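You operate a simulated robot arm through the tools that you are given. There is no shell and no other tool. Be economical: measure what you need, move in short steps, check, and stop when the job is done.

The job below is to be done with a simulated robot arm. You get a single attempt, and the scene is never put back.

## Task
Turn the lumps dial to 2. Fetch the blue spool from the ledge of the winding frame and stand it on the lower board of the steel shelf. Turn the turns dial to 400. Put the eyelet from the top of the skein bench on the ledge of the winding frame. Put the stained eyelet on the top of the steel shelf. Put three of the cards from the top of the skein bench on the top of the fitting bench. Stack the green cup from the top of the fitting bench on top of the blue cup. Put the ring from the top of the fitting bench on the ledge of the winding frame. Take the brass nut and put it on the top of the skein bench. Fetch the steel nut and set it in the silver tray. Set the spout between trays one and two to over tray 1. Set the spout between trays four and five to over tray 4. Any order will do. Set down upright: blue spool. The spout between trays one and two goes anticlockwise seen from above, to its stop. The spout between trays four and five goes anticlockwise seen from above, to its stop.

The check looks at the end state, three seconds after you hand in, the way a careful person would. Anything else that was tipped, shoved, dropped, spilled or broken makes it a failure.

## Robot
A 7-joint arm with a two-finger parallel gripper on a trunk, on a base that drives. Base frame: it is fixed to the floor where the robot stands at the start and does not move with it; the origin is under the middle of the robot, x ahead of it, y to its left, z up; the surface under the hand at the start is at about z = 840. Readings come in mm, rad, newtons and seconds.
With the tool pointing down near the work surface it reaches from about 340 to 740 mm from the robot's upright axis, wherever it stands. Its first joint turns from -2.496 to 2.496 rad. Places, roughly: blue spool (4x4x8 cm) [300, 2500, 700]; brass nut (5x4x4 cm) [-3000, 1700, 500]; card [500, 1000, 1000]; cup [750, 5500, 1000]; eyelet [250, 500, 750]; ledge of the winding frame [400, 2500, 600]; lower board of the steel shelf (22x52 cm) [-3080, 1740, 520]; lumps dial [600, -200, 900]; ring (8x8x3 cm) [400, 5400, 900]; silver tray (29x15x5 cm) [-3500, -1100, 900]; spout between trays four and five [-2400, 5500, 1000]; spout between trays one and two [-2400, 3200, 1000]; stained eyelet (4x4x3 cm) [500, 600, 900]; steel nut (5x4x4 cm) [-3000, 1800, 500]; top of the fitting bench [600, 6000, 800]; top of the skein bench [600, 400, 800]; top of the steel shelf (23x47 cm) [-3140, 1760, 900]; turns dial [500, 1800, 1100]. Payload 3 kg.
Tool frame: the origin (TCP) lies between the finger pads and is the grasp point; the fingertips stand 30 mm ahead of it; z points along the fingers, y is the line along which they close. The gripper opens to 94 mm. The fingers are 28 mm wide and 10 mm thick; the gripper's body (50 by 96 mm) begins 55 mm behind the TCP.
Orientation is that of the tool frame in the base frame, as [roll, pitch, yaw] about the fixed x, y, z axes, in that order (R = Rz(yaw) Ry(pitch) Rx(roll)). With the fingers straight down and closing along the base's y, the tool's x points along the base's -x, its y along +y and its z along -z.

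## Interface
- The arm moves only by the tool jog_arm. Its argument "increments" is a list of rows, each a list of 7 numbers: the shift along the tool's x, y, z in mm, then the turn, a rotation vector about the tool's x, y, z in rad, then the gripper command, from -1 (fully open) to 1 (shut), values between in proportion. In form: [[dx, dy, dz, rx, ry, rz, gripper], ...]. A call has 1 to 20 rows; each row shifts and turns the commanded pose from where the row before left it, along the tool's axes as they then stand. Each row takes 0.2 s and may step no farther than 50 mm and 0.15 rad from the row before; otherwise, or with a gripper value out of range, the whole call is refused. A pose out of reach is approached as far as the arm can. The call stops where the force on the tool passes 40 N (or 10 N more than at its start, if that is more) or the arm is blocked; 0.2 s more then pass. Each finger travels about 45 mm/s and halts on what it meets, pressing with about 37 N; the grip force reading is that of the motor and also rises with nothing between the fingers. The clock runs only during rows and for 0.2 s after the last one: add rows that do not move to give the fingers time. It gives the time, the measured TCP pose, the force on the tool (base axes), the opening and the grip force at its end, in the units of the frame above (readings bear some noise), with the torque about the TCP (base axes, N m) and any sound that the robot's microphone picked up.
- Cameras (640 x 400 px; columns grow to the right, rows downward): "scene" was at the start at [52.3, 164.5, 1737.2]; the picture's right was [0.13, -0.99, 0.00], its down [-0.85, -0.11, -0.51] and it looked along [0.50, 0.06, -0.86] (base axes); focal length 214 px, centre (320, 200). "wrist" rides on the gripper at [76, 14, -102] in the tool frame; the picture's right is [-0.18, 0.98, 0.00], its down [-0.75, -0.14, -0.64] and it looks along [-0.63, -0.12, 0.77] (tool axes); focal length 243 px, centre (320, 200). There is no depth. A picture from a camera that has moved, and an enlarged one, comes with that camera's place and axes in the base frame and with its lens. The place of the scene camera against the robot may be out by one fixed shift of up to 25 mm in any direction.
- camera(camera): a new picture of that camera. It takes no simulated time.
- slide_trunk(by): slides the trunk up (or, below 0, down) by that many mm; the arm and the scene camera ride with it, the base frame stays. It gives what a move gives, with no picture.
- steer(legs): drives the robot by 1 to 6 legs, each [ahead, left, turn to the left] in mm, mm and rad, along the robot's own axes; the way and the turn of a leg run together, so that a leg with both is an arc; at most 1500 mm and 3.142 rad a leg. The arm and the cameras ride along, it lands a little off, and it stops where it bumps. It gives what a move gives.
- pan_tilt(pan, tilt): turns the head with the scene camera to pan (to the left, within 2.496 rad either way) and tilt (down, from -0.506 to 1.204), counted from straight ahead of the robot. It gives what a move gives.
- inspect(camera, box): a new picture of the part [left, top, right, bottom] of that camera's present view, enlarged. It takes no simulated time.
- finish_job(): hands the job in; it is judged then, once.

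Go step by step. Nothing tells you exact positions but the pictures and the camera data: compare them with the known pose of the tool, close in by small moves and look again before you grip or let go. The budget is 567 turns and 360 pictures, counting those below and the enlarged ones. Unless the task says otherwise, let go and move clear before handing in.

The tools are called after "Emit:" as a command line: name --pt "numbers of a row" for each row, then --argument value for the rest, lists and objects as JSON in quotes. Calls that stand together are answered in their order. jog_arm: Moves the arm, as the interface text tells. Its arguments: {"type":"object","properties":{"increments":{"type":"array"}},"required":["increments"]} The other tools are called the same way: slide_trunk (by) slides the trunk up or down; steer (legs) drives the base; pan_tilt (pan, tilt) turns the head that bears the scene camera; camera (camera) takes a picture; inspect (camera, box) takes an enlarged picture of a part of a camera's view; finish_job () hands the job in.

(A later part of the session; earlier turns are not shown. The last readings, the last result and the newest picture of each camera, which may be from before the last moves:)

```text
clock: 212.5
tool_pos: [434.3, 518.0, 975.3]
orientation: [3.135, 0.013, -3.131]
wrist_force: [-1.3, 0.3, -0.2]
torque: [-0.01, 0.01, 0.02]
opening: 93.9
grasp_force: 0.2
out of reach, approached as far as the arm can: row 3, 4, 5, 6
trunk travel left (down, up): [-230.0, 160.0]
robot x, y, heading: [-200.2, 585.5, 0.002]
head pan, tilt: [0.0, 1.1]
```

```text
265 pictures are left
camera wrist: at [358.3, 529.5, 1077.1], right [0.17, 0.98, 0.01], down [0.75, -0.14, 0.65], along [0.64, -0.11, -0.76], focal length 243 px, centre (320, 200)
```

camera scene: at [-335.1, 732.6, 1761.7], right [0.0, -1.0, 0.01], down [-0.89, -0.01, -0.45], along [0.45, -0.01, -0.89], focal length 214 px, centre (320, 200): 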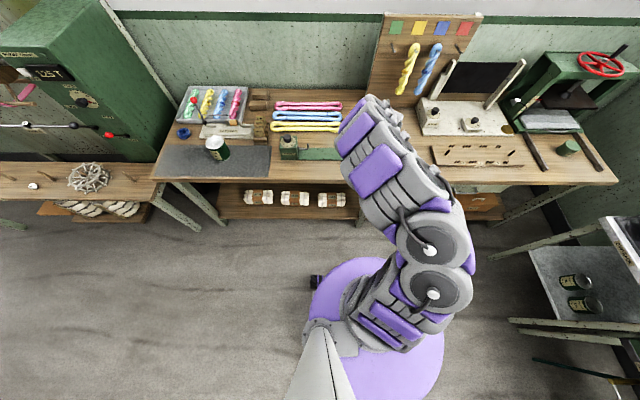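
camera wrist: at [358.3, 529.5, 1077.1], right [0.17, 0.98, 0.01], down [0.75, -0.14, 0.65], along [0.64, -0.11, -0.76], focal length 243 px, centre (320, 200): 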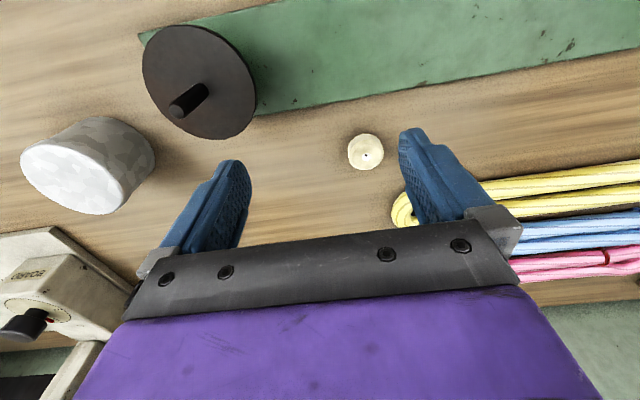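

Reach is limited by the elbow posture. I try straightening the arm high up and coming back down.

Emit:
jog_arm --pt "20 0 -40 0 0 0 -1" --pt "20 0 -40 0 0 0 -1" --pt "0 0 -45 0 0 0 -1" --pt "0 0 -45 0 0 0 -1" --pt "0 0 -45 0 0 0 -1" --pt "0 0 -45 0 0 0 -1" --pt "0 0 0 0 0 0 -1"

Emit:
jog_arm --pt "-40 0 0 0 0 0 -1" --pt "-40 0 0 0 0 0 -1" --pt "-40 0 0 0 0 0 -1" --pt "-40 0 0 0 0 0 -1" --pt "0 0 0 0 0 0 -1"

Emit:
pan_tilt --pan 0 --tilt 0.8

Emit:
camera --camera "scene"

```text
clock: 214.1
tool_pos: [393.9, 513.8, 1235.8]
orientation: [3.14, 0.009, -3.134]
wrist_force: [0.4, 0.5, -0.3]
torque: [0.0, 0.02, 0.01]
opening: 94.0
grasp_force: 0.1
trunk travel left (down, up): [-230.0, 160.0]
robot x, y, heading: [-199.4, 578.9, 0.003]
head pan, tilt: [0.0, 1.1]
```

```text
clock: 215.3
tool_pos: [467.8, 483.1, 1222.3]
orientation: [3.132, 0.017, -3.123]
wrist_force: [0.1, 0.0, 0.1]
torque: [-0.02, 0.0, 0.01]
opening: 94.5
grasp_force: 0.1
out of reach, approached as far as the arm can: row 2, 3, 4
trunk travel left (down, up): [-230.0, 160.0]
robot x, y, heading: [-199.2, 580.7, 0.006]
head pan, tilt: [0.0, 1.1]
```

```text
clock: 216.1
tool_pos: [467.9, 482.6, 1222.6]
orientation: [3.132, 0.018, -3.124]
wrist_force: [1.0, 0.6, -0.3]
torque: [0.0, 0.01, 0.02]
opening: 94.1
grasp_force: 0.1
trunk travel left (down, up): [-230.0, 160.0]
robot x, y, heading: [-198.9, 583.8, 0.0]
head pan, tilt: [0.0, 0.799]
```

```text
264 pictures are left
camera scene: at [-133.0, 732.9, 1785.0], right [0.0, -1.0, 0.0], down [-0.72, 0.0, -0.69], along [0.69, 0.0, -0.72], focal length 214 px, centre (320, 200)
```

scene: 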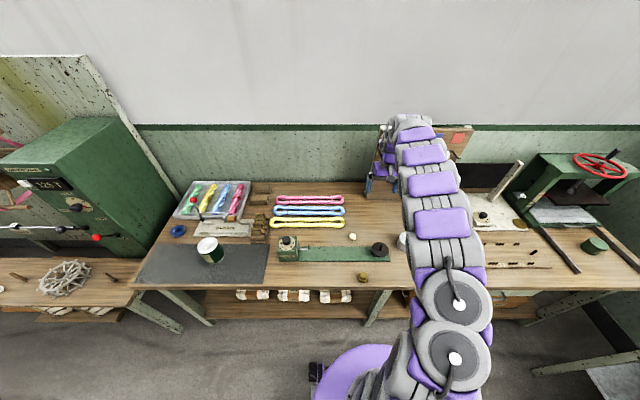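

Emit:
jog_arm --pt "10 20 40 0 0 0 -1" --pt "0 20 40 0 0 0 -1" --pt "0 20 40 0 0 0 -1" --pt "0 12 40 0 0 0 -1" --pt "0 0 40 0 0 0 -1" --pt "0 0 40 0 0 0 -1" --pt "0 0 40 0 0 0 -1" --pt "0 0 0 0 0 0 -1"

Emit:
camera --camera "scene"

```text
clock: 217.9
tool_pos: [421.9, 529.8, 946.8]
orientation: [3.133, 0.014, -3.13]
wrist_force: [0.1, -0.2, 0.1]
torque: [0.02, -0.03, 0.01]
opening: 94.0
grasp_force: 0.1
out of reach, approached as far as the arm can: row 2, 3, 4, 5, 6, 7
trunk travel left (down, up): [-230.0, 160.0]
robot x, y, heading: [-199.4, 582.8, -0.003]
head pan, tilt: [0.0, 0.799]
```

```text
263 pictures are left
camera scene: at [-133.0, 733.1, 1785.1], right [0.0, -1.0, 0.0], down [-0.72, 0.0, -0.7], along [0.7, 0.0, -0.72], focal length 214 px, centre (320, 200)
```

scene: 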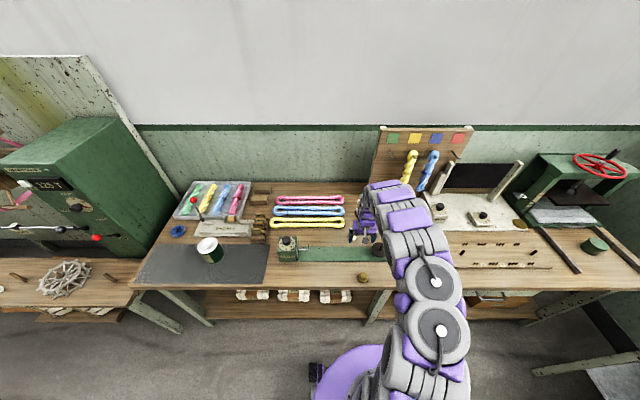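

Emit:
jog_arm --pt "10 0 -45 0 0 0 -1" --pt "0 0 -45 0 0 0 -1" --pt "0 0 -45 0 0 0 -1" --pt "0 0 -45 0 0 0 -1" --pt "0 0 0 0 0 0 -1"

Emit:
slide_trunk --by -180

Emit:
jog_arm --pt "-20 25 0 0 0 0 -1" --pt "-30 0 0 0 0 0 -1" --pt "-25 0 0 0 0 0 -1" --pt "0 0 0 0 0 0 -1"

Emit:
camera --camera "wrist"

```text
clock: 219.1
tool_pos: [410.2, 529.6, 1127.4]
orientation: [3.141, 0.008, -3.136]
wrist_force: [-0.6, -0.5, 0.3]
torque: [-0.04, 0.01, -0.03]
opening: 93.9
grasp_force: 0.1
trunk travel left (down, up): [-230.0, 160.0]
robot x, y, heading: [-198.2, 580.6, -0.004]
head pan, tilt: [0.0, 0.799]
```

```text
clock: 221.1
tool_pos: [411.6, 529.8, 947.6]
orientation: [3.139, 0.009, -3.134]
wrist_force: [0.3, -0.5, 0.2]
torque: [0.0, -0.03, 0.0]
opening: 94.2
grasp_force: 0.0
trunk travel left (down, up): [-50.0, 340.0]
robot x, y, heading: [-198.9, 586.3, -0.004]
head pan, tilt: [0.0, 0.799]
```

```text
clock: 222.1
tool_pos: [452.8, 523.9, 947.7]
orientation: [3.131, 0.013, -3.126]
wrist_force: [-0.8, -0.3, 0.2]
torque: [0.0, 0.0, -0.01]
opening: 93.9
grasp_force: 0.1
out of reach, approached as far as the arm can: row 1, 2, 3
trunk travel left (down, up): [-50.0, 340.0]
robot x, y, heading: [-198.2, 578.6, 0.003]
head pan, tilt: [0.0, 0.799]
```

```text
262 pictures are left
camera wrist: at [374.5, 536.3, 1048.8], right [0.17, 0.99, 0.01], down [0.75, -0.13, 0.65], along [0.64, -0.1, -0.76], focal length 243 px, centre (320, 200)
```

wrist: 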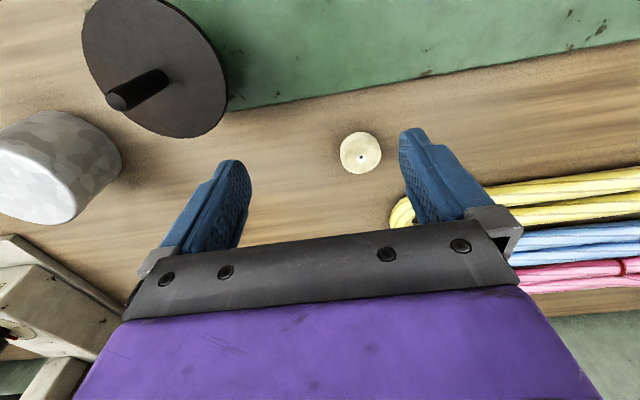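

Emit:
steer --legs '[[40, 33, 0]]'

Emit:
jog_arm --pt "0 0 0 0 0 0 -1" --pt "0 0 0 0 0 0 -1" --pt "0 0 0 0 0 0 -1"

Emit:
camera --camera "wrist"

```text
clock: 223.0
tool_pos: [492.1, 538.8, 944.8]
orientation: [3.117, 0.014, -3.126]
wrist_force: [0.1, -0.8, 0.3]
torque: [0.07, -0.03, -0.02]
opening: 94.2
grasp_force: 0.0
trunk travel left (down, up): [-50.0, 340.0]
robot x, y, heading: [-161.3, 607.4, 0.001]
head pan, tilt: [0.0, 0.799]
```

```text
clock: 223.8
tool_pos: [490.1, 537.5, 947.6]
orientation: [3.119, 0.016, -3.128]
wrist_force: [0.6, -0.3, 0.7]
torque: [0.04, 0.02, 0.01]
opening: 94.0
grasp_force: 0.1
trunk travel left (down, up): [-50.0, 340.0]
robot x, y, heading: [-157.9, 609.9, 0.002]
head pan, tilt: [0.0, 0.799]
```

```text
261 pictures are left
camera wrist: at [412.7, 547.8, 1048.9], right [0.17, 0.98, 0.02], down [0.75, -0.15, 0.65], along [0.64, -0.09, -0.76], focal length 243 px, centre (320, 200)
```

wrist: 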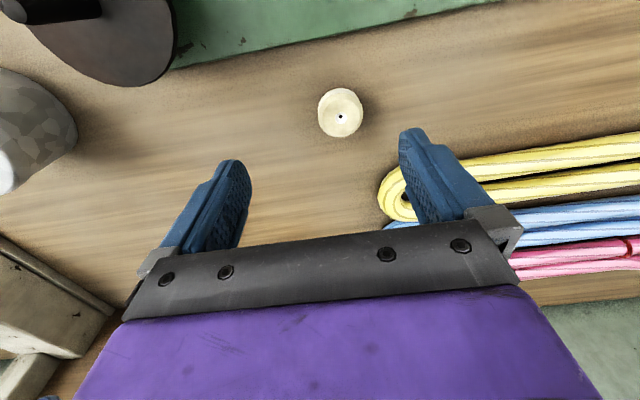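

Emit:
jog_arm --pt "3 18 0 0 0 0 -1" --pt "0 0 30 0 0 0 -1" --pt "0 0 0 0 0 0 -1"

Emit:
camera --camera "wrist"

```text
clock: 224.6
tool_pos: [486.6, 557.7, 918.5]
orientation: [3.118, 0.016, -3.126]
wrist_force: [-0.1, -0.2, -0.6]
torque: [-0.01, -0.01, 0.0]
opening: 93.8
grasp_force: 0.1
trunk travel left (down, up): [-50.0, 340.0]
robot x, y, heading: [-156.6, 608.9, 0.002]
head pan, tilt: [0.0, 0.799]
```

```text
260 pictures are left
camera wrist: at [409.6, 567.9, 1019.9], right [0.17, 0.99, 0.03], down [0.74, -0.14, 0.65], along [0.65, -0.09, -0.76], focal length 243 px, centre (320, 200)
```

wrist: 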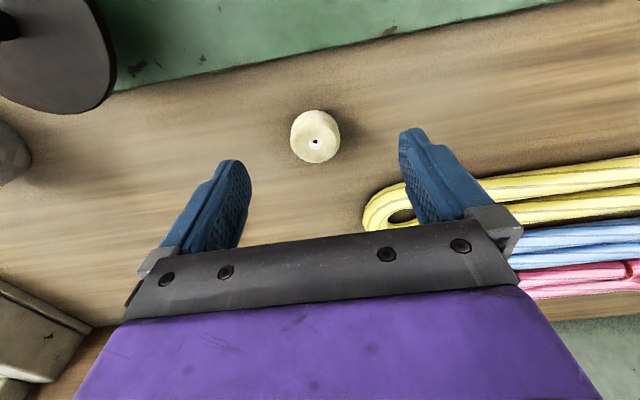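

Emit:
jog_arm --pt "0 0 30 0 0 0 -1" --pt "0 0 10 0 0 0 -1" --pt "0 0 0 0 0 0 -1"

Emit:
camera --camera "wrist"

```text
clock: 225.4
tool_pos: [486.4, 561.3, 877.7]
orientation: [3.119, 0.019, -3.123]
wrist_force: [-0.6, 0.2, -0.9]
torque: [-0.01, 0.05, 0.01]
opening: 94.1
grasp_force: 0.0
trunk travel left (down, up): [-50.0, 340.0]
robot x, y, heading: [-159.8, 607.1, 0.001]
head pan, tilt: [0.0, 0.799]
```

```text
259 pictures are left
camera wrist: at [409.4, 572.2, 979.6], right [0.17, 0.99, 0.03], down [0.74, -0.14, 0.65], along [0.65, -0.09, -0.76], focal length 243 px, centre (320, 200)
```

wrist: 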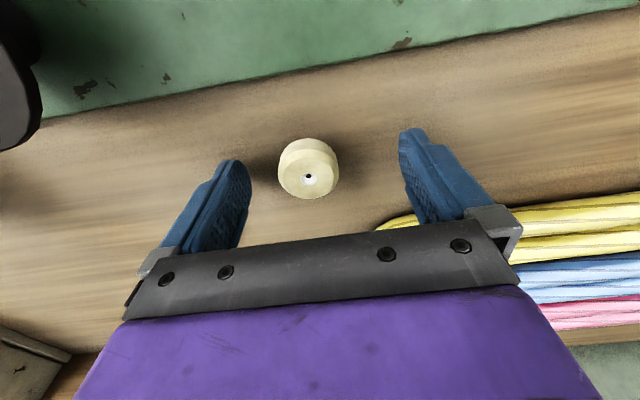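

Emit:
jog_arm --pt "0 -5 0 0 0 0 1" --pt "0 0 0 0 0 0 1" --pt "0 0 0 0 0 0 1" --pt "0 0 0 0 0 0 1" --pt "0 0 0 0 0 0 1" --pt "0 0 0 0 0 0 1" --pt "0 0 -30 0 0 0 1" --pt "0 0 -40 0 0 0 1" --pt "0 0 -40 0 0 0 1" --pt "20 0 -40 0 0 0 1" --pt "40 0 -10 0 0 0 1" --pt "0 0 0 0 0 0 1"

Emit:
camera --camera "wrist"

```text
clock: 228.0
tool_pos: [425.6, 560.2, 1036.6]
orientation: [3.128, 0.015, -3.128]
wrist_force: [-0.1, 0.1, 0.4]
torque: [-0.01, 0.0, 0.01]
opening: 32.1
grasp_force: 37.0
trunk travel left (down, up): [-50.0, 340.0]
robot x, y, heading: [-158.3, 609.0, 0.001]
head pan, tilt: [0.0, 0.799]
```

```text
258 pictures are left
camera wrist: at [349.1, 571.9, 1138.2], right [0.17, 0.99, 0.02], down [0.75, -0.14, 0.65], along [0.64, -0.1, -0.76], focal length 243 px, centre (320, 200)
```

wrist: 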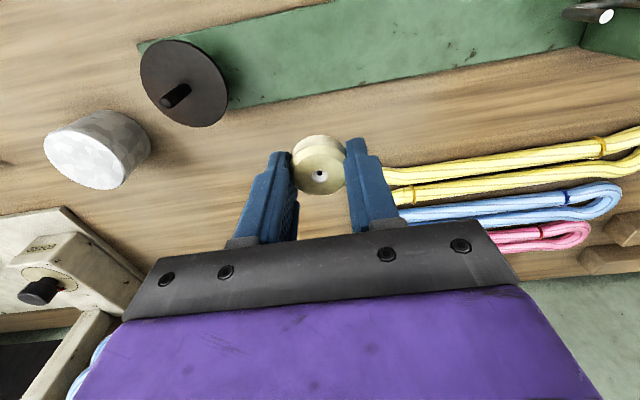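

Stained eyelet held. I drive back to the steel shelf.

Emit:
steer --legs '[[-1400, 0, 0], [-1412, 0, 0], [0, 0, 1.57], [330, 0, 0]]'

Emit:
camera --camera "scene"

Emit:
camera --camera "wrist"

```text
clock: 247.2
tool_pos: [-2914.5, 1514.0, 1036.5]
orientation: [3.127, 0.016, -1.556]
wrist_force: [-0.9, 0.0, -0.7]
torque: [-0.02, 0.0, 0.03]
opening: 32.2
grasp_force: 36.8
trunk travel left (down, up): [-50.0, 340.0]
robot x, y, heading: [-2969.2, 928.8, 1.57]
head pan, tilt: [0.0, 0.799]
```

```text
257 pictures are left
camera scene: at [-3095.3, 995.5, 1605.0], right [1.0, 0.0, 0.0], down [0.0, -0.72, -0.69], along [0.0, 0.69, -0.72], focal length 214 px, centre (320, 200)
```

scene: 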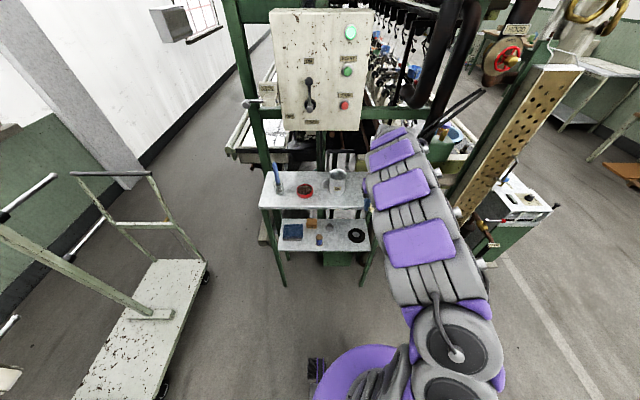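

```text
256 pictures are left
camera wrist: at [-2926.5, 1436.1, 1138.1], right [-0.99, 0.17, 0.02], down [0.14, 0.75, 0.65], along [0.1, 0.64, -0.76], focal length 243 px, centre (320, 200)
```

wrist: 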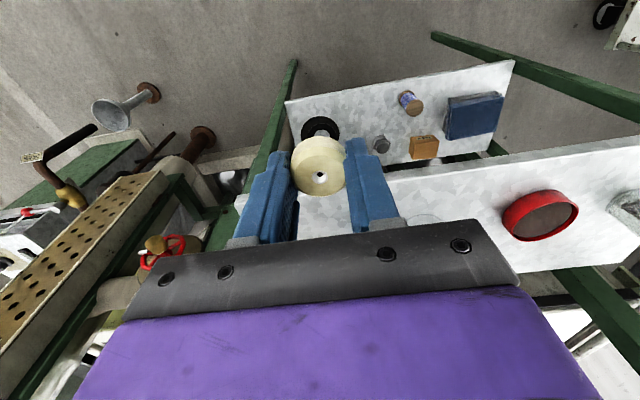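

Emit:
steer --legs '[[143, 0, 0]]'

Emit:
jog_arm --pt "0 0 40 0 0 0 1" --pt "0 0 40 0 0 0 1" --pt "0 0 10 0 0 0 1" --pt "0 0 0 0 0 0 1"

Emit:
camera --camera "wrist"

```text
clock: 248.6
tool_pos: [-2915.4, 1656.8, 1037.1]
orientation: [3.126, 0.015, -1.556]
wrist_force: [-0.4, 0.2, -0.4]
torque: [-0.02, 0.02, 0.0]
opening: 31.9
grasp_force: 36.7
trunk travel left (down, up): [-50.0, 340.0]
robot x, y, heading: [-2963.5, 1073.7, 1.576]
head pan, tilt: [0.0, 0.799]
```

```text
clock: 249.6
tool_pos: [-2917.0, 1656.3, 947.6]
orientation: [3.127, 0.02, -1.558]
wrist_force: [0.4, 0.0, 0.1]
torque: [0.0, -0.03, 0.01]
opening: 31.9
grasp_force: 36.4
trunk travel left (down, up): [-50.0, 340.0]
robot x, y, heading: [-2964.6, 1077.1, 1.57]
head pan, tilt: [0.0, 0.799]
```

```text
255 pictures are left
camera wrist: at [-2927.6, 1577.8, 1049.7], right [-0.99, 0.17, 0.02], down [0.14, 0.74, 0.65], along [0.1, 0.65, -0.76], focal length 243 px, centre (320, 200)
```

wrist: 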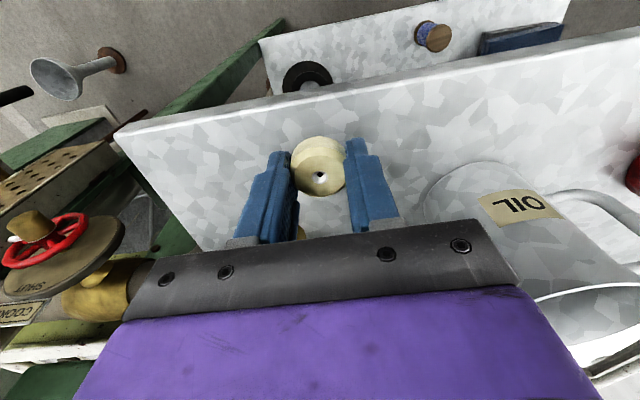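

Emit:
jog_arm --pt "0 0 5 0 0 0 1" --pt "0 0 3 0 0 0 1" --pt "0 0 3 0 0 0 1" --pt "0 0 0 0 0 0 1"

Emit:
jog_arm --pt "0 0 2 0 0 0 1" --pt "0 0 2 0 0 0 1" --pt "0 0 0 0 0 0 1"

```text
clock: 250.6
tool_pos: [-2916.9, 1655.3, 938.0]
orientation: [3.128, 0.018, -1.557]
wrist_force: [0.8, -0.2, 9.6]
torque: [0.0, -0.08, 0.0]
opening: 32.1
grasp_force: 37.0
trunk travel left (down, up): [-50.0, 340.0]
robot x, y, heading: [-2967.3, 1076.4, 1.57]
head pan, tilt: [0.0, 0.799]
```

```text
clock: 251.4
tool_pos: [-2917.1, 1655.7, 933.7]
orientation: [3.127, 0.02, -1.557]
wrist_force: [2.5, 3.7, 30.1]
torque: [0.12, -0.11, 0.02]
opening: 32.1
grasp_force: 37.0
trunk travel left (down, up): [-50.0, 340.0]
robot x, y, heading: [-2963.2, 1070.0, 1.571]
head pan, tilt: [0.0, 0.799]
```

Emit:
jog_arm --pt "0 0 -2 0 0 0 1" --pt "0 0 0 0 0 0 -0.2" --pt "0 0 0 0 0 0 -0.2" --pt "0 0 0 0 0 0 -0.2" --pt "0 0 -20 0 0 0 -0.2" --pt "0 0 -40 0 0 0 -0.2" --pt "0 0 -40 0 0 0 -0.2" --pt "20 0 -30 0 0 0 -0.2" --pt "40 0 0 0 0 0 -0.6" --pt "40 0 0 0 0 0 -0.6"

Emit:
camera --camera "wrist"

```text
clock: 253.6
tool_pos: [-2916.4, 1553.3, 1063.5]
orientation: [3.13, 0.021, -1.558]
wrist_force: [-0.7, -0.2, 0.0]
torque: [-0.02, -0.01, -0.01]
opening: 75.0
grasp_force: 0.1
trunk travel left (down, up): [-50.0, 340.0]
robot x, y, heading: [-2965.2, 1074.8, 1.576]
head pan, tilt: [0.0, 0.799]
```

```text
254 pictures are left
camera wrist: at [-2927.5, 1474.9, 1164.8], right [-0.99, 0.17, 0.02], down [0.14, 0.74, 0.65], along [0.1, 0.65, -0.76], focal length 243 px, centre (320, 200)
```

wrist: 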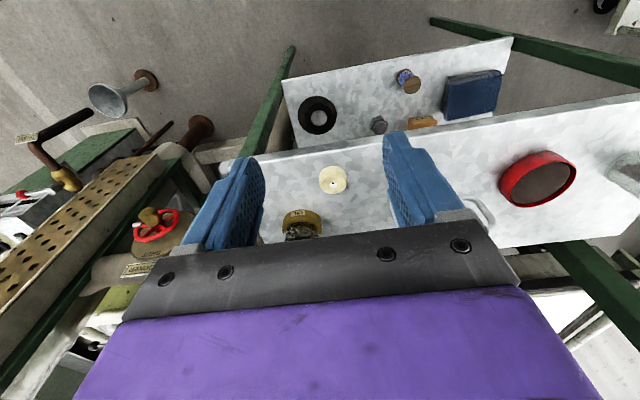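

Stained eyelet is on the shelf top. Next the steel nut at about (-3041, 1785) on the lower board, with flats calling for approach heading ~125°. I reposition the base and orient the hand.

Emit:
steer --legs '[[-170, 0, 0], [0, -115, 0], [0, 0, 0.29]]'

Emit:
jog_arm --pt "-40 0 0 0 0 -0.107 -0.6" --pt "-40 0 0 0 0 -0.107 -0.6" --pt "0 0 0 0 0 -0.107 -0.6" --pt "0 0 0 0 -0.131 0 -0.6" --pt "0 0 0 0 -0.131 0 -0.6" --pt "0 0 0 0 -0.131 0 -0.6" --pt "0 0 0 0 -0.131 0 -0.6" --pt "0 0 0 0 -0.131 0 -0.6" --pt "0 0 0 0 -0.131 0 -0.6" --pt "0 0 0 0 0 0 -0.6"

Emit:
slide_trunk --by -50

```text
clock: 256.8
tool_pos: [-2920.4, 1383.9, 1060.1]
orientation: [3.115, 0.017, -1.273]
wrist_force: [0.4, 0.2, -1.7]
torque: [-0.02, 0.06, -0.02]
opening: 75.3
grasp_force: 0.0
trunk travel left (down, up): [-50.0, 340.0]
robot x, y, heading: [-2845.9, 900.4, 1.864]
head pan, tilt: [0.0, 0.799]
```

```text
clock: 259.0
tool_pos: [-2957.3, 1455.2, 1063.5]
orientation: [3.121, 0.812, -0.965]
wrist_force: [-2.0, -0.3, -0.4]
torque: [0.01, -0.06, -0.02]
opening: 75.2
grasp_force: 0.0
trunk travel left (down, up): [-50.0, 340.0]
robot x, y, heading: [-2848.5, 898.4, 1.862]
head pan, tilt: [0.0, 0.799]
```

```text
clock: 259.9
tool_pos: [-2945.1, 1457.8, 1014.2]
orientation: [3.105, 0.813, -0.975]
wrist_force: [0.5, 0.3, 0.4]
torque: [0.04, 0.02, -0.01]
opening: 75.2
grasp_force: 0.0
trunk travel left (down, up): [0.0, 390.0]
robot x, y, heading: [-2847.6, 905.5, 1.864]
head pan, tilt: [0.0, 0.799]
```

Emit:
jog_arm --pt "32.6 0 31 0 0 0 -0.6" --pt "32.6 0 31 0 0 0 -0.6" --pt "32.6 0 31 0 0 0 -0.6" --pt "32.6 0 31 0 0 0 -0.6" --pt "32.6 0 31 0 0 0 -0.6" --pt "32.6 0 31 0 0 0 -0.6" --pt "32.6 0 31 0 0 0 -0.6" --pt "32.6 0 31 0 0 0 -0.6" --pt "0 0 0 0 0 0 -0.6"

Emit:
camera --camera "wrist"

Emit:
camera --camera "scene"

```text
clock: 261.9
tool_pos: [-2954.8, 1452.6, 652.2]
orientation: [3.11, 0.812, -0.973]
wrist_force: [-0.9, -0.4, -0.4]
torque: [0.02, 0.02, 0.03]
opening: 75.2
grasp_force: 0.0
trunk travel left (down, up): [0.0, 390.0]
robot x, y, heading: [-2846.0, 905.1, 1.86]
head pan, tilt: [0.0, 0.799]
```

```text
253 pictures are left
camera wrist: at [-2891.4, 1341.8, 667.8], right [-0.87, -0.47, 0.16], down [0.1, 0.14, 0.99], along [-0.48, 0.87, -0.07], focal length 243 px, centre (320, 200)
```

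wrist: 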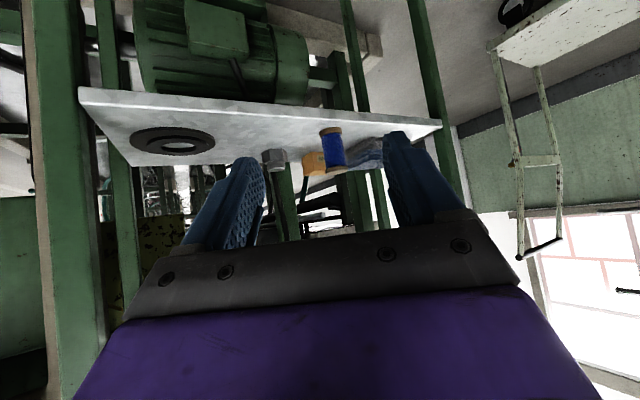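

```text
252 pictures are left
camera scene: at [-2984.8, 927.4, 1555.2], right [0.96, 0.29, 0.0], down [0.21, -0.69, -0.7], along [-0.2, 0.67, -0.72], focal length 214 px, centre (320, 200)
```

scene: 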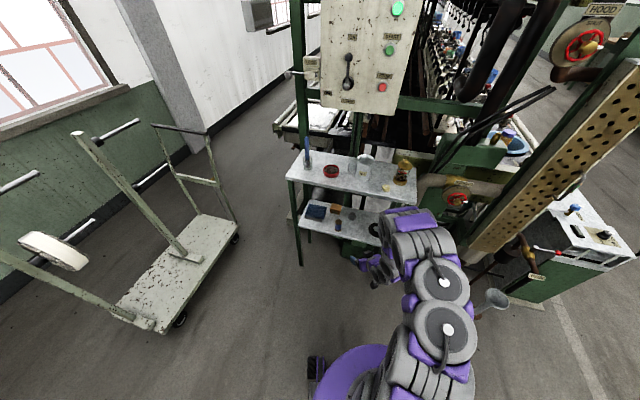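

Emit:
inspect --camera "wrist" --box '[230, 110, 390, 210]'

Emit:
inspect --camera "scene" --box '[280, 140, 440, 260]'

```text
4.00 times, centred on (310, 160) of wrist
camera zoom: at [-2891.4, 1341.8, 667.8], right [-0.87, -0.47, 0.16], down [0.1, 0.14, 0.99], along [-0.48, 0.87, -0.07], focal length 970 px, centre (360, 360)
```

zoom: 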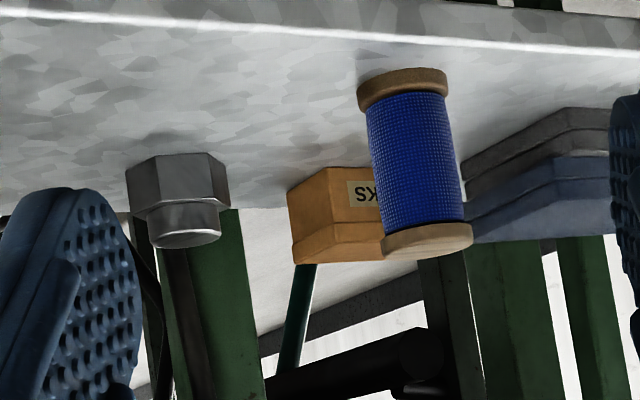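

```text
3.33 times, centred on (360, 200) of scene
camera zoom: at [-2984.8, 927.4, 1555.2], right [0.96, 0.29, 0.0], down [0.21, -0.69, -0.7], along [-0.2, 0.67, -0.72], focal length 715 px, centre (187, 200)
```

zoom: 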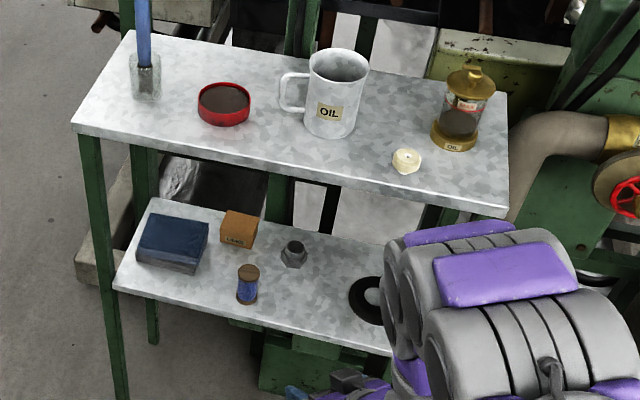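

Emit:
steer --legs '[[200, -34, 0]]'

Emit:
jog_arm --pt "0 0 0 0 0 0 -0.6" --pt "0 0 0 0 0 0 -0.6" --pt "0 0 0 0 0 0 -0.6" --pt "0 0 0 0 0 0 -0.6" --pt "0 0 0 0 0 0 -0.6"

Emit:
camera --camera "wrist"

```text
clock: 263.5
tool_pos: [-2981.0, 1656.2, 652.2]
orientation: [3.111, 0.811, -0.973]
wrist_force: [-0.2, -0.4, 1.1]
torque: [-0.01, -0.01, 0.01]
opening: 75.4
grasp_force: 0.0
trunk travel left (down, up): [0.0, 390.0]
robot x, y, heading: [-2874.5, 1103.5, 1.865]
head pan, tilt: [0.0, 0.799]
```

```text
clock: 264.7
tool_pos: [-2981.2, 1655.0, 653.5]
orientation: [3.111, 0.812, -0.973]
wrist_force: [0.2, -0.2, -0.4]
torque: [0.0, -0.02, -0.01]
opening: 75.8
grasp_force: 0.1
trunk travel left (down, up): [0.0, 390.0]
robot x, y, heading: [-2871.3, 1109.6, 1.865]
head pan, tilt: [0.0, 0.799]
```

```text
249 pictures are left
camera wrist: at [-2917.2, 1542.8, 668.8], right [-0.87, -0.47, 0.15], down [0.1, 0.14, 0.99], along [-0.48, 0.87, -0.07], focal length 243 px, centre (320, 200)
```

wrist: 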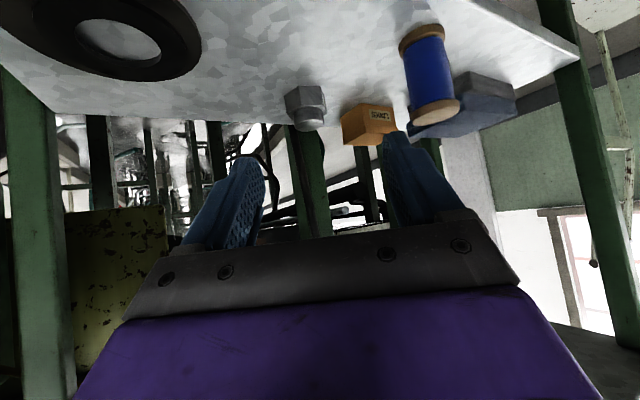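

Emit:
jog_arm --pt "-14 -12 20 0 0 0 -0.6" --pt "0 0 40 0 0 0 -0.6" --pt "0 0 40 0 0 0 -0.6" --pt "0 0 0 0 0 0 -0.6"

Emit:
camera --camera "wrist"

```text
clock: 265.7
tool_pos: [-3019.6, 1727.6, 594.5]
orientation: [3.112, 0.813, -0.969]
wrist_force: [-0.2, 0.4, -0.3]
torque: [-0.02, -0.03, 0.0]
opening: 75.0
grasp_force: 0.1
trunk travel left (down, up): [0.0, 390.0]
robot x, y, heading: [-2876.1, 1105.1, 1.864]
head pan, tilt: [0.0, 0.799]
```

```text
248 pictures are left
camera wrist: at [-2956.9, 1616.9, 610.1], right [-0.87, -0.47, 0.15], down [0.1, 0.14, 0.99], along [-0.48, 0.87, -0.07], focal length 243 px, centre (320, 200)
```

wrist: 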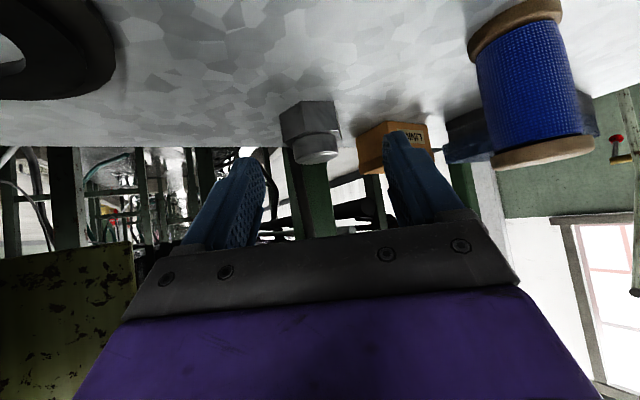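

Emit:
jog_arm --pt "5 -5 24 0 0 0 -0.6" --pt "0 0 24 0 0 0 -0.6" --pt "0 0 0 0 0 0 -0.6"

Emit:
camera --camera "wrist"

```text
clock: 266.5
tool_pos: [-3033.5, 1755.9, 560.9]
orientation: [3.113, 0.82, -0.971]
wrist_force: [8.6, -22.6, 29.1]
torque: [0.23, -1.0, -0.78]
opening: 71.4
grasp_force: 0.0
trunk travel left (down, up): [0.0, 390.0]
robot x, y, heading: [-2874.2, 1105.6, 1.862]
head pan, tilt: [0.0, 0.799]
stopped in row 3: the force on the tool passed its limit at 41 N (the readings are from after the stop); the commanded pose is now the measured one
```

```text
247 pictures are left
camera wrist: at [-2969.6, 1643.1, 576.0], right [-0.87, -0.47, 0.15], down [0.1, 0.13, 0.99], along [-0.48, 0.87, -0.06], focal length 243 px, centre (320, 200)
```

wrist: 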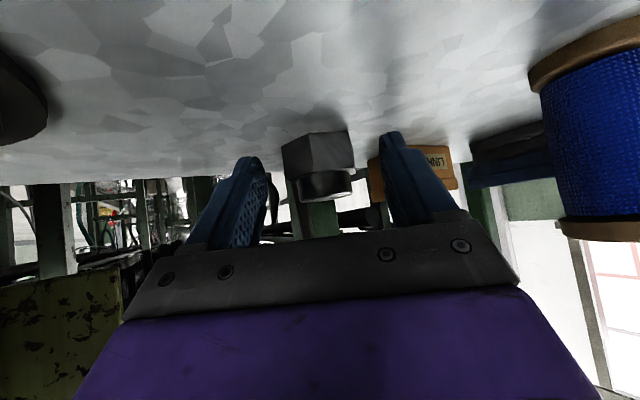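

Emit:
jog_arm --pt "-5 0 -5 0 0 0 -0.6" --pt "0 0 0 0 0 0 -0.6"

Emit:
inspect --camera "wrist" --box '[200, 90, 440, 240]'

```text
clock: 267.1
tool_pos: [-3034.0, 1753.0, 565.4]
orientation: [3.107, 0.814, -0.976]
wrist_force: [-0.1, 0.0, 0.1]
torque: [-0.01, -0.01, 0.01]
opening: 75.0
grasp_force: 0.0
trunk travel left (down, up): [0.0, 390.0]
robot x, y, heading: [-2875.0, 1104.5, 1.863]
head pan, tilt: [0.0, 0.799]
```

```text
2.67 times, centred on (320, 165) of wrist
camera zoom: at [-2970.1, 1641.1, 580.0], right [-0.87, -0.47, 0.16], down [0.1, 0.14, 0.99], along [-0.48, 0.87, -0.07], focal length 647 px, centre (320, 293)
```

zoom: 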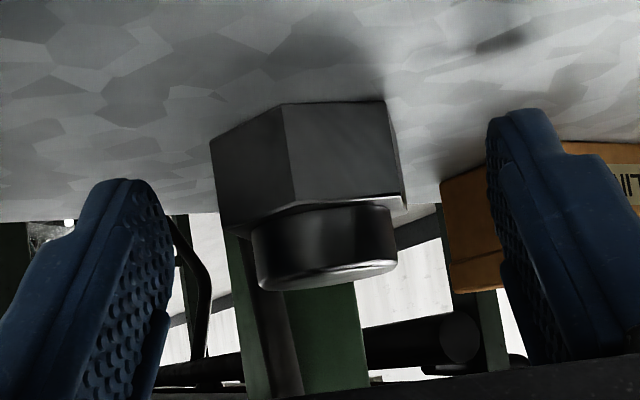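

Emit:
jog_arm --pt "-9 0 9 0 0 0 -0.6" --pt "0 0 0 0 0 0 -0.6"

Emit:
inspect --camera "wrist" --box '[200, 90, 440, 240]'

```text
clock: 267.7
tool_pos: [-3035.9, 1757.1, 564.7]
orientation: [3.104, 0.813, -0.981]
wrist_force: [-0.3, -0.3, 0.1]
torque: [0.02, 0.05, -0.02]
opening: 75.3
grasp_force: 0.0
trunk travel left (down, up): [0.0, 390.0]
robot x, y, heading: [-2871.4, 1102.3, 1.863]
head pan, tilt: [0.0, 0.799]
```

```text
2.67 times, centred on (320, 165) of wrist
camera zoom: at [-2973.2, 1646.5, 580.8], right [-0.87, -0.46, 0.16], down [0.11, 0.14, 0.98], along [-0.48, 0.88, -0.07], focal length 647 px, centre (320, 293)
```

zoom: 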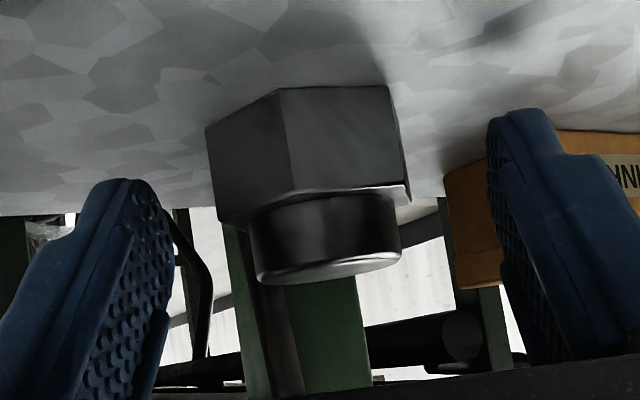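

Emit:
camera --camera "scene"

Emit:
inspect --camera "scene" --box '[240, 160, 440, 300]'

```text
244 pictures are left
camera scene: at [-3002.4, 1116.9, 1554.8], right [0.96, 0.29, 0.0], down [0.2, -0.68, -0.7], along [-0.2, 0.67, -0.71], focal length 214 px, centre (320, 200)
```

scene: 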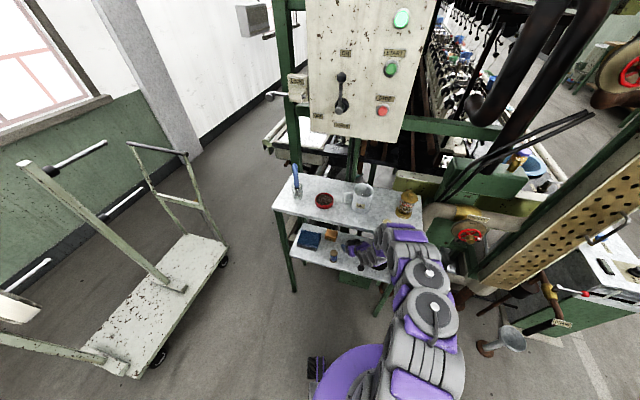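

```text
2.86 times, centred on (340, 230) of scene
camera zoom: at [-3002.4, 1116.9, 1554.8], right [0.96, 0.29, 0.0], down [0.2, -0.68, -0.7], along [-0.2, 0.67, -0.71], focal length 613 px, centre (263, 114)
```

zoom: 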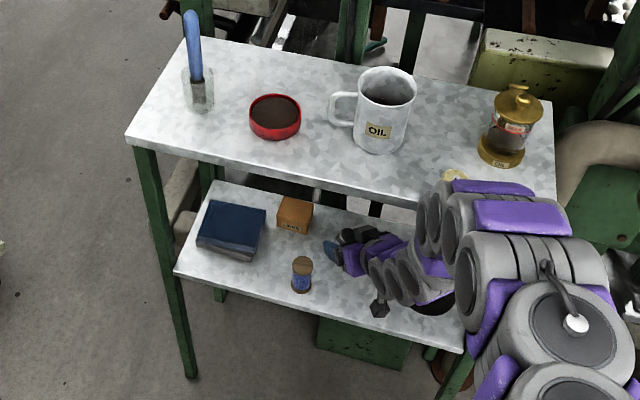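

The forearm is close to the shelf top's front edge, so I back out a little and re-approach with the base farther away and the arm more extended.

Emit:
jog_arm --pt "0 0 -30 0 0 0 -0.6" --pt "0 0 -40 0 0 0 -0.6" --pt "0 0 -40 0 0 0 -0.6" --pt "0 0 0 0 0 0 -0.6"

Emit:
camera --camera "wrist"

Emit:
inspect --camera "scene" --box '[240, 160, 440, 300]'

```text
clock: 268.9
tool_pos: [-2963.9, 1707.5, 653.0]
orientation: [3.096, 0.845, -1.0]
wrist_force: [1.7, -0.2, -0.6]
torque: [0.01, 0.05, 0.04]
opening: 75.0
grasp_force: 0.1
trunk travel left (down, up): [0.0, 390.0]
robot x, y, heading: [-2863.9, 1108.6, 1.859]
head pan, tilt: [0.0, 0.799]
stopped in row 4: the arm was blocked; the commanded pose is now the measured one
```

```text
242 pictures are left
camera wrist: at [-2902.2, 1594.8, 665.7], right [-0.87, -0.46, 0.17], down [0.13, 0.11, 0.98], along [-0.47, 0.88, -0.04], focal length 243 px, centre (320, 200)
```

wrist: 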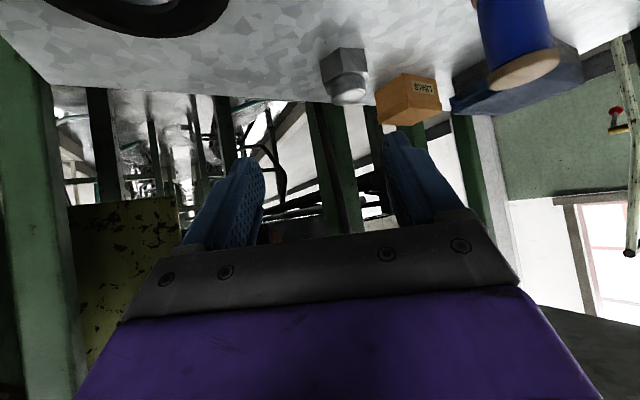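

```text
2.86 times, centred on (340, 230) of scene
camera zoom: at [-2982.4, 1135.3, 1558.6], right [0.96, 0.28, -0.01], down [0.19, -0.69, -0.7], along [-0.21, 0.67, -0.72], focal length 613 px, centre (263, 114)
```

zoom: 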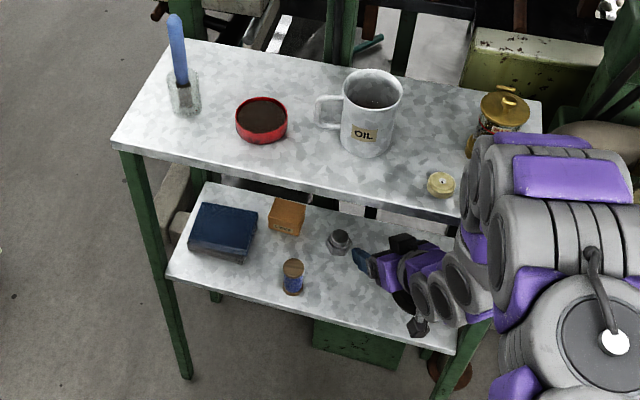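

Emit:
steer --legs '[[-60, 0, 0]]'

Emit:
inspect --camera "scene" --box '[240, 160, 440, 300]'

```text
clock: 269.9
tool_pos: [-2964.4, 1645.7, 649.6]
orientation: [3.116, 0.834, -0.98]
wrist_force: [-1.3, 1.0, 0.2]
torque: [0.0, -0.04, -0.05]
opening: 74.9
grasp_force: 0.0
trunk travel left (down, up): [0.0, 390.0]
robot x, y, heading: [-2849.5, 1049.8, 1.861]
head pan, tilt: [0.0, 0.799]
```

```text
2.86 times, centred on (340, 230) of scene
camera zoom: at [-2999.2, 1068.4, 1554.2], right [0.96, 0.29, 0.01], down [0.21, -0.69, -0.7], along [-0.19, 0.67, -0.72], focal length 613 px, centre (263, 114)
```

zoom: 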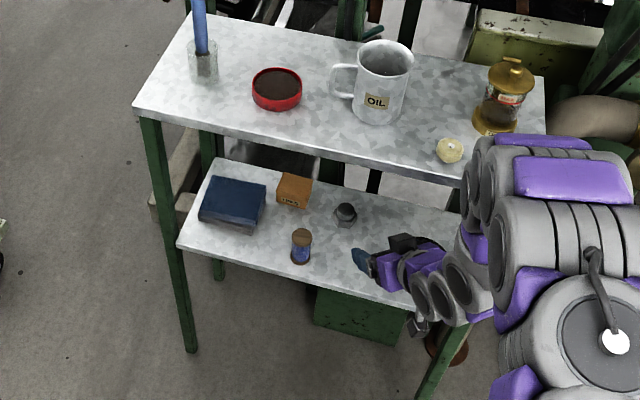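

Emit:
steer --legs '[[-170, 0, 0]]'

Emit:
jog_arm --pt "-25 0 27 0 -0.03 0 -0.6" --pt "-25 0 27 0 -0.03 0 -0.6" --pt "-25 0 27 0 -0.03 0 -0.6" --pt "-25 0 27 0 -0.03 0 -0.6" --pt "0 0 0 0 0 0 -0.6" --pt "0 0 0 0 0 0 -0.6"

Emit:
camera --camera "scene"

Emit:
camera --camera "wrist"

```text
clock: 271.4
tool_pos: [-2913.5, 1482.0, 650.9]
orientation: [3.111, 0.837, -0.985]
wrist_force: [0.2, 0.5, 0.4]
torque: [0.01, 0.0, -0.06]
opening: 75.0
grasp_force: 0.0
trunk travel left (down, up): [0.0, 390.0]
robot x, y, heading: [-2805.8, 882.9, 1.861]
head pan, tilt: [0.0, 0.799]
```

```text
clock: 272.8
tool_pos: [-2997.9, 1604.7, 662.0]
orientation: [3.107, 0.96, -0.991]
wrist_force: [0.2, 0.6, 1.2]
torque: [-0.02, 0.04, -0.02]
opening: 75.4
grasp_force: 0.2
trunk travel left (down, up): [0.0, 390.0]
robot x, y, heading: [-2806.3, 886.3, 1.863]
head pan, tilt: [0.0, 0.799]
```

```text
239 pictures are left
camera scene: at [-2943.1, 908.7, 1555.0], right [0.96, 0.28, 0.0], down [0.2, -0.69, -0.69], along [-0.2, 0.67, -0.72], focal length 214 px, centre (320, 200)
```

scene: 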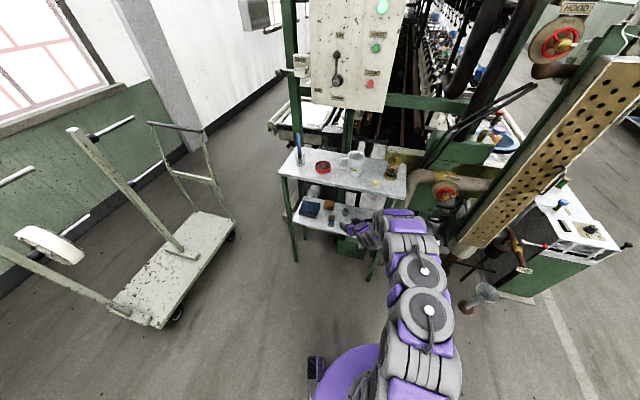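

```text
238 pictures are left
camera wrist: at [-2935.8, 1489.5, 658.7], right [-0.86, -0.47, 0.17], down [0.19, 0.01, 0.98], along [-0.47, 0.88, 0.08], focal length 243 px, centre (320, 200)
```

wrist: 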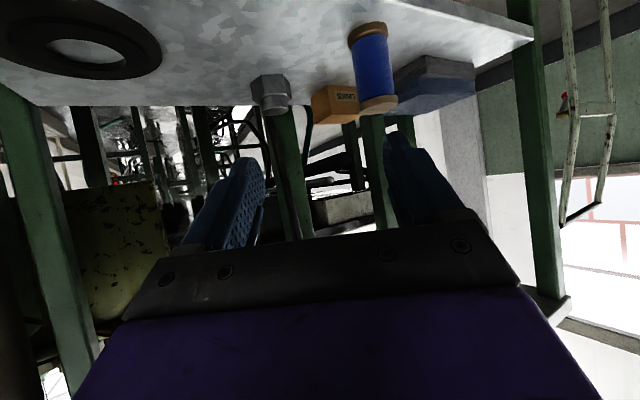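

Emit:
jog_arm --pt "0 -26 0 0 0 0 -0.6" --pt "0 -25 0 0 0 0 -0.6" --pt "25 0 17 0 0 0 -0.6" --pt "24 0 17 0 0 0 -0.6" --pt "0 0 0 0 0 0 -0.6"

Emit:
steer --legs '[[86, 25, 0]]'

Emit:
jog_arm --pt "0 0 0 0 0 0 -0.6" --pt "0 0 0 0 0 0 -0.6" --pt "0 0 0 0 0 0 -0.6" --pt "0 0 0 0 0 0 -0.6" --pt "0 0 0 0 0 0 -0.6"

Emit:
camera --camera "wrist"

Emit:
inspect --camera "scene" --box '[260, 120, 460, 280]'

```text
clock: 274.0
tool_pos: [-2955.9, 1631.6, 600.9]
orientation: [3.108, 0.959, -0.991]
wrist_force: [0.2, -0.1, 0.4]
torque: [-0.02, 0.01, 0.01]
opening: 75.1
grasp_force: 0.0
trunk travel left (down, up): [0.0, 390.0]
robot x, y, heading: [-2800.8, 883.4, 1.855]
head pan, tilt: [0.0, 0.799]
```

```text
clock: 275.1
tool_pos: [-2997.0, 1707.7, 599.8]
orientation: [3.097, 0.961, -1.001]
wrist_force: [1.3, -0.1, 0.4]
torque: [0.02, 0.03, 0.02]
opening: 75.0
grasp_force: 0.0
trunk travel left (down, up): [0.0, 390.0]
robot x, y, heading: [-2849.7, 957.3, 1.857]
head pan, tilt: [0.0, 0.799]
```

```text
clock: 276.3
tool_pos: [-3002.4, 1705.1, 603.2]
orientation: [3.112, 0.963, -0.988]
wrist_force: [0.7, 0.8, 0.1]
torque: [0.0, -0.01, 0.01]
opening: 75.4
grasp_force: 0.0
trunk travel left (down, up): [0.0, 390.0]
robot x, y, heading: [-2849.8, 960.1, 1.857]
head pan, tilt: [0.0, 0.799]
```

```text
237 pictures are left
camera wrist: at [-2940.5, 1592.4, 599.0], right [-0.87, -0.47, 0.17], down [0.18, 0.01, 0.98], along [-0.47, 0.88, 0.08], focal length 243 px, centre (320, 200)
```

wrist: 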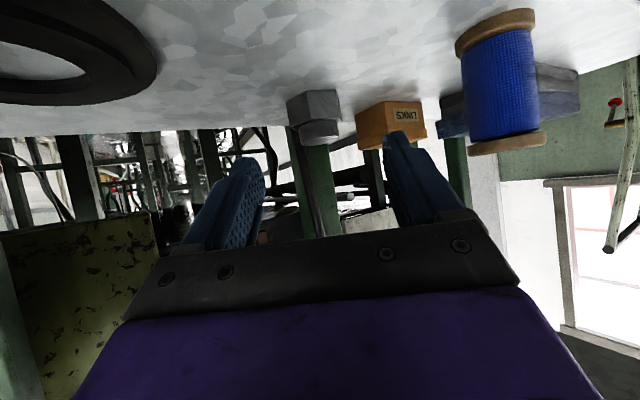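

```text
2.50 times, centred on (360, 200) of scene
camera zoom: at [-2991.2, 984.3, 1554.8], right [0.96, 0.28, 0.0], down [0.2, -0.69, -0.69], along [-0.2, 0.67, -0.72], focal length 536 px, centre (220, 200)
```

zoom: 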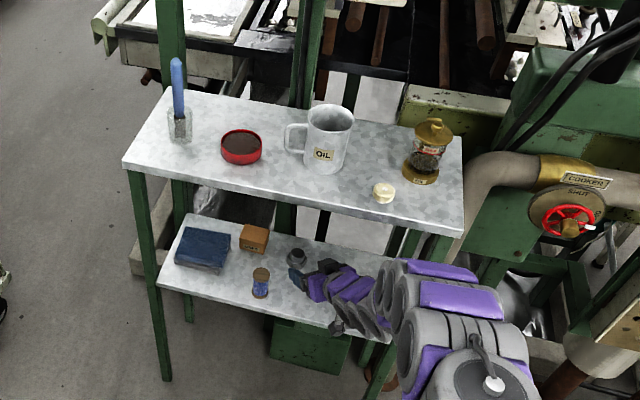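

Emit:
jog_arm --pt "0 -1 30 0 0 0 -0.6" --pt "-1 0 20 0 0 0 -0.6" --pt "0 0 14 0 0 0 -0.6" --pt "0 0 0 0 0 0 -0.6"

Emit:
inspect --camera "wrist" --box '[200, 90, 440, 240]'

```text
clock: 277.3
tool_pos: [-3032.9, 1751.1, 567.0]
orientation: [3.11, 0.961, -0.991]
wrist_force: [-0.6, -0.9, 0.7]
torque: [0.0, 0.03, 0.03]
opening: 75.1
grasp_force: 0.0
trunk travel left (down, up): [0.0, 390.0]
robot x, y, heading: [-2850.3, 956.8, 1.854]
head pan, tilt: [0.0, 0.799]
```

```text
2.67 times, centred on (320, 165) of wrist
camera zoom: at [-2969.3, 1637.7, 563.2], right [-0.87, -0.47, 0.17], down [0.19, 0.01, 0.98], along [-0.47, 0.88, 0.08], focal length 647 px, centre (320, 293)
```

zoom: 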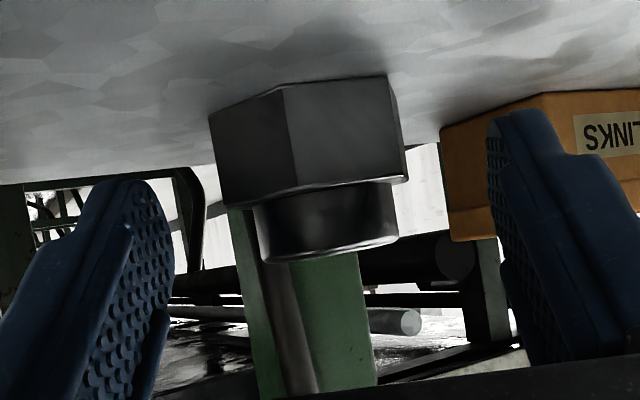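

Emit:
jog_arm --pt "-7 -4 17 0 0 0 -0.6" --pt "0 0 0 0 0 0 -0.6"

Emit:
inspect --camera "wrist" --box '[200, 90, 440, 240]'

```text
clock: 277.9
tool_pos: [-3035.2, 1757.8, 565.7]
orientation: [3.11, 0.963, -0.99]
wrist_force: [0.3, -0.1, -0.4]
torque: [0.0, 0.01, 0.01]
opening: 75.3
grasp_force: 0.1
out of reach, approached as far as the arm can: row 1
trunk travel left (down, up): [0.0, 390.0]
robot x, y, heading: [-2848.6, 958.0, 1.856]
head pan, tilt: [0.0, 0.799]
```

```text
2.67 times, centred on (320, 165) of wrist
camera zoom: at [-2973.5, 1645.1, 563.6], right [-0.86, -0.47, 0.17], down [0.18, 0.01, 0.98], along [-0.47, 0.88, 0.08], focal length 647 px, centre (320, 293)
```

zoom: 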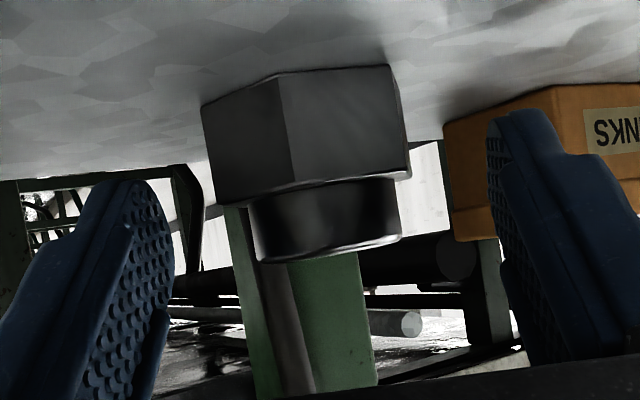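

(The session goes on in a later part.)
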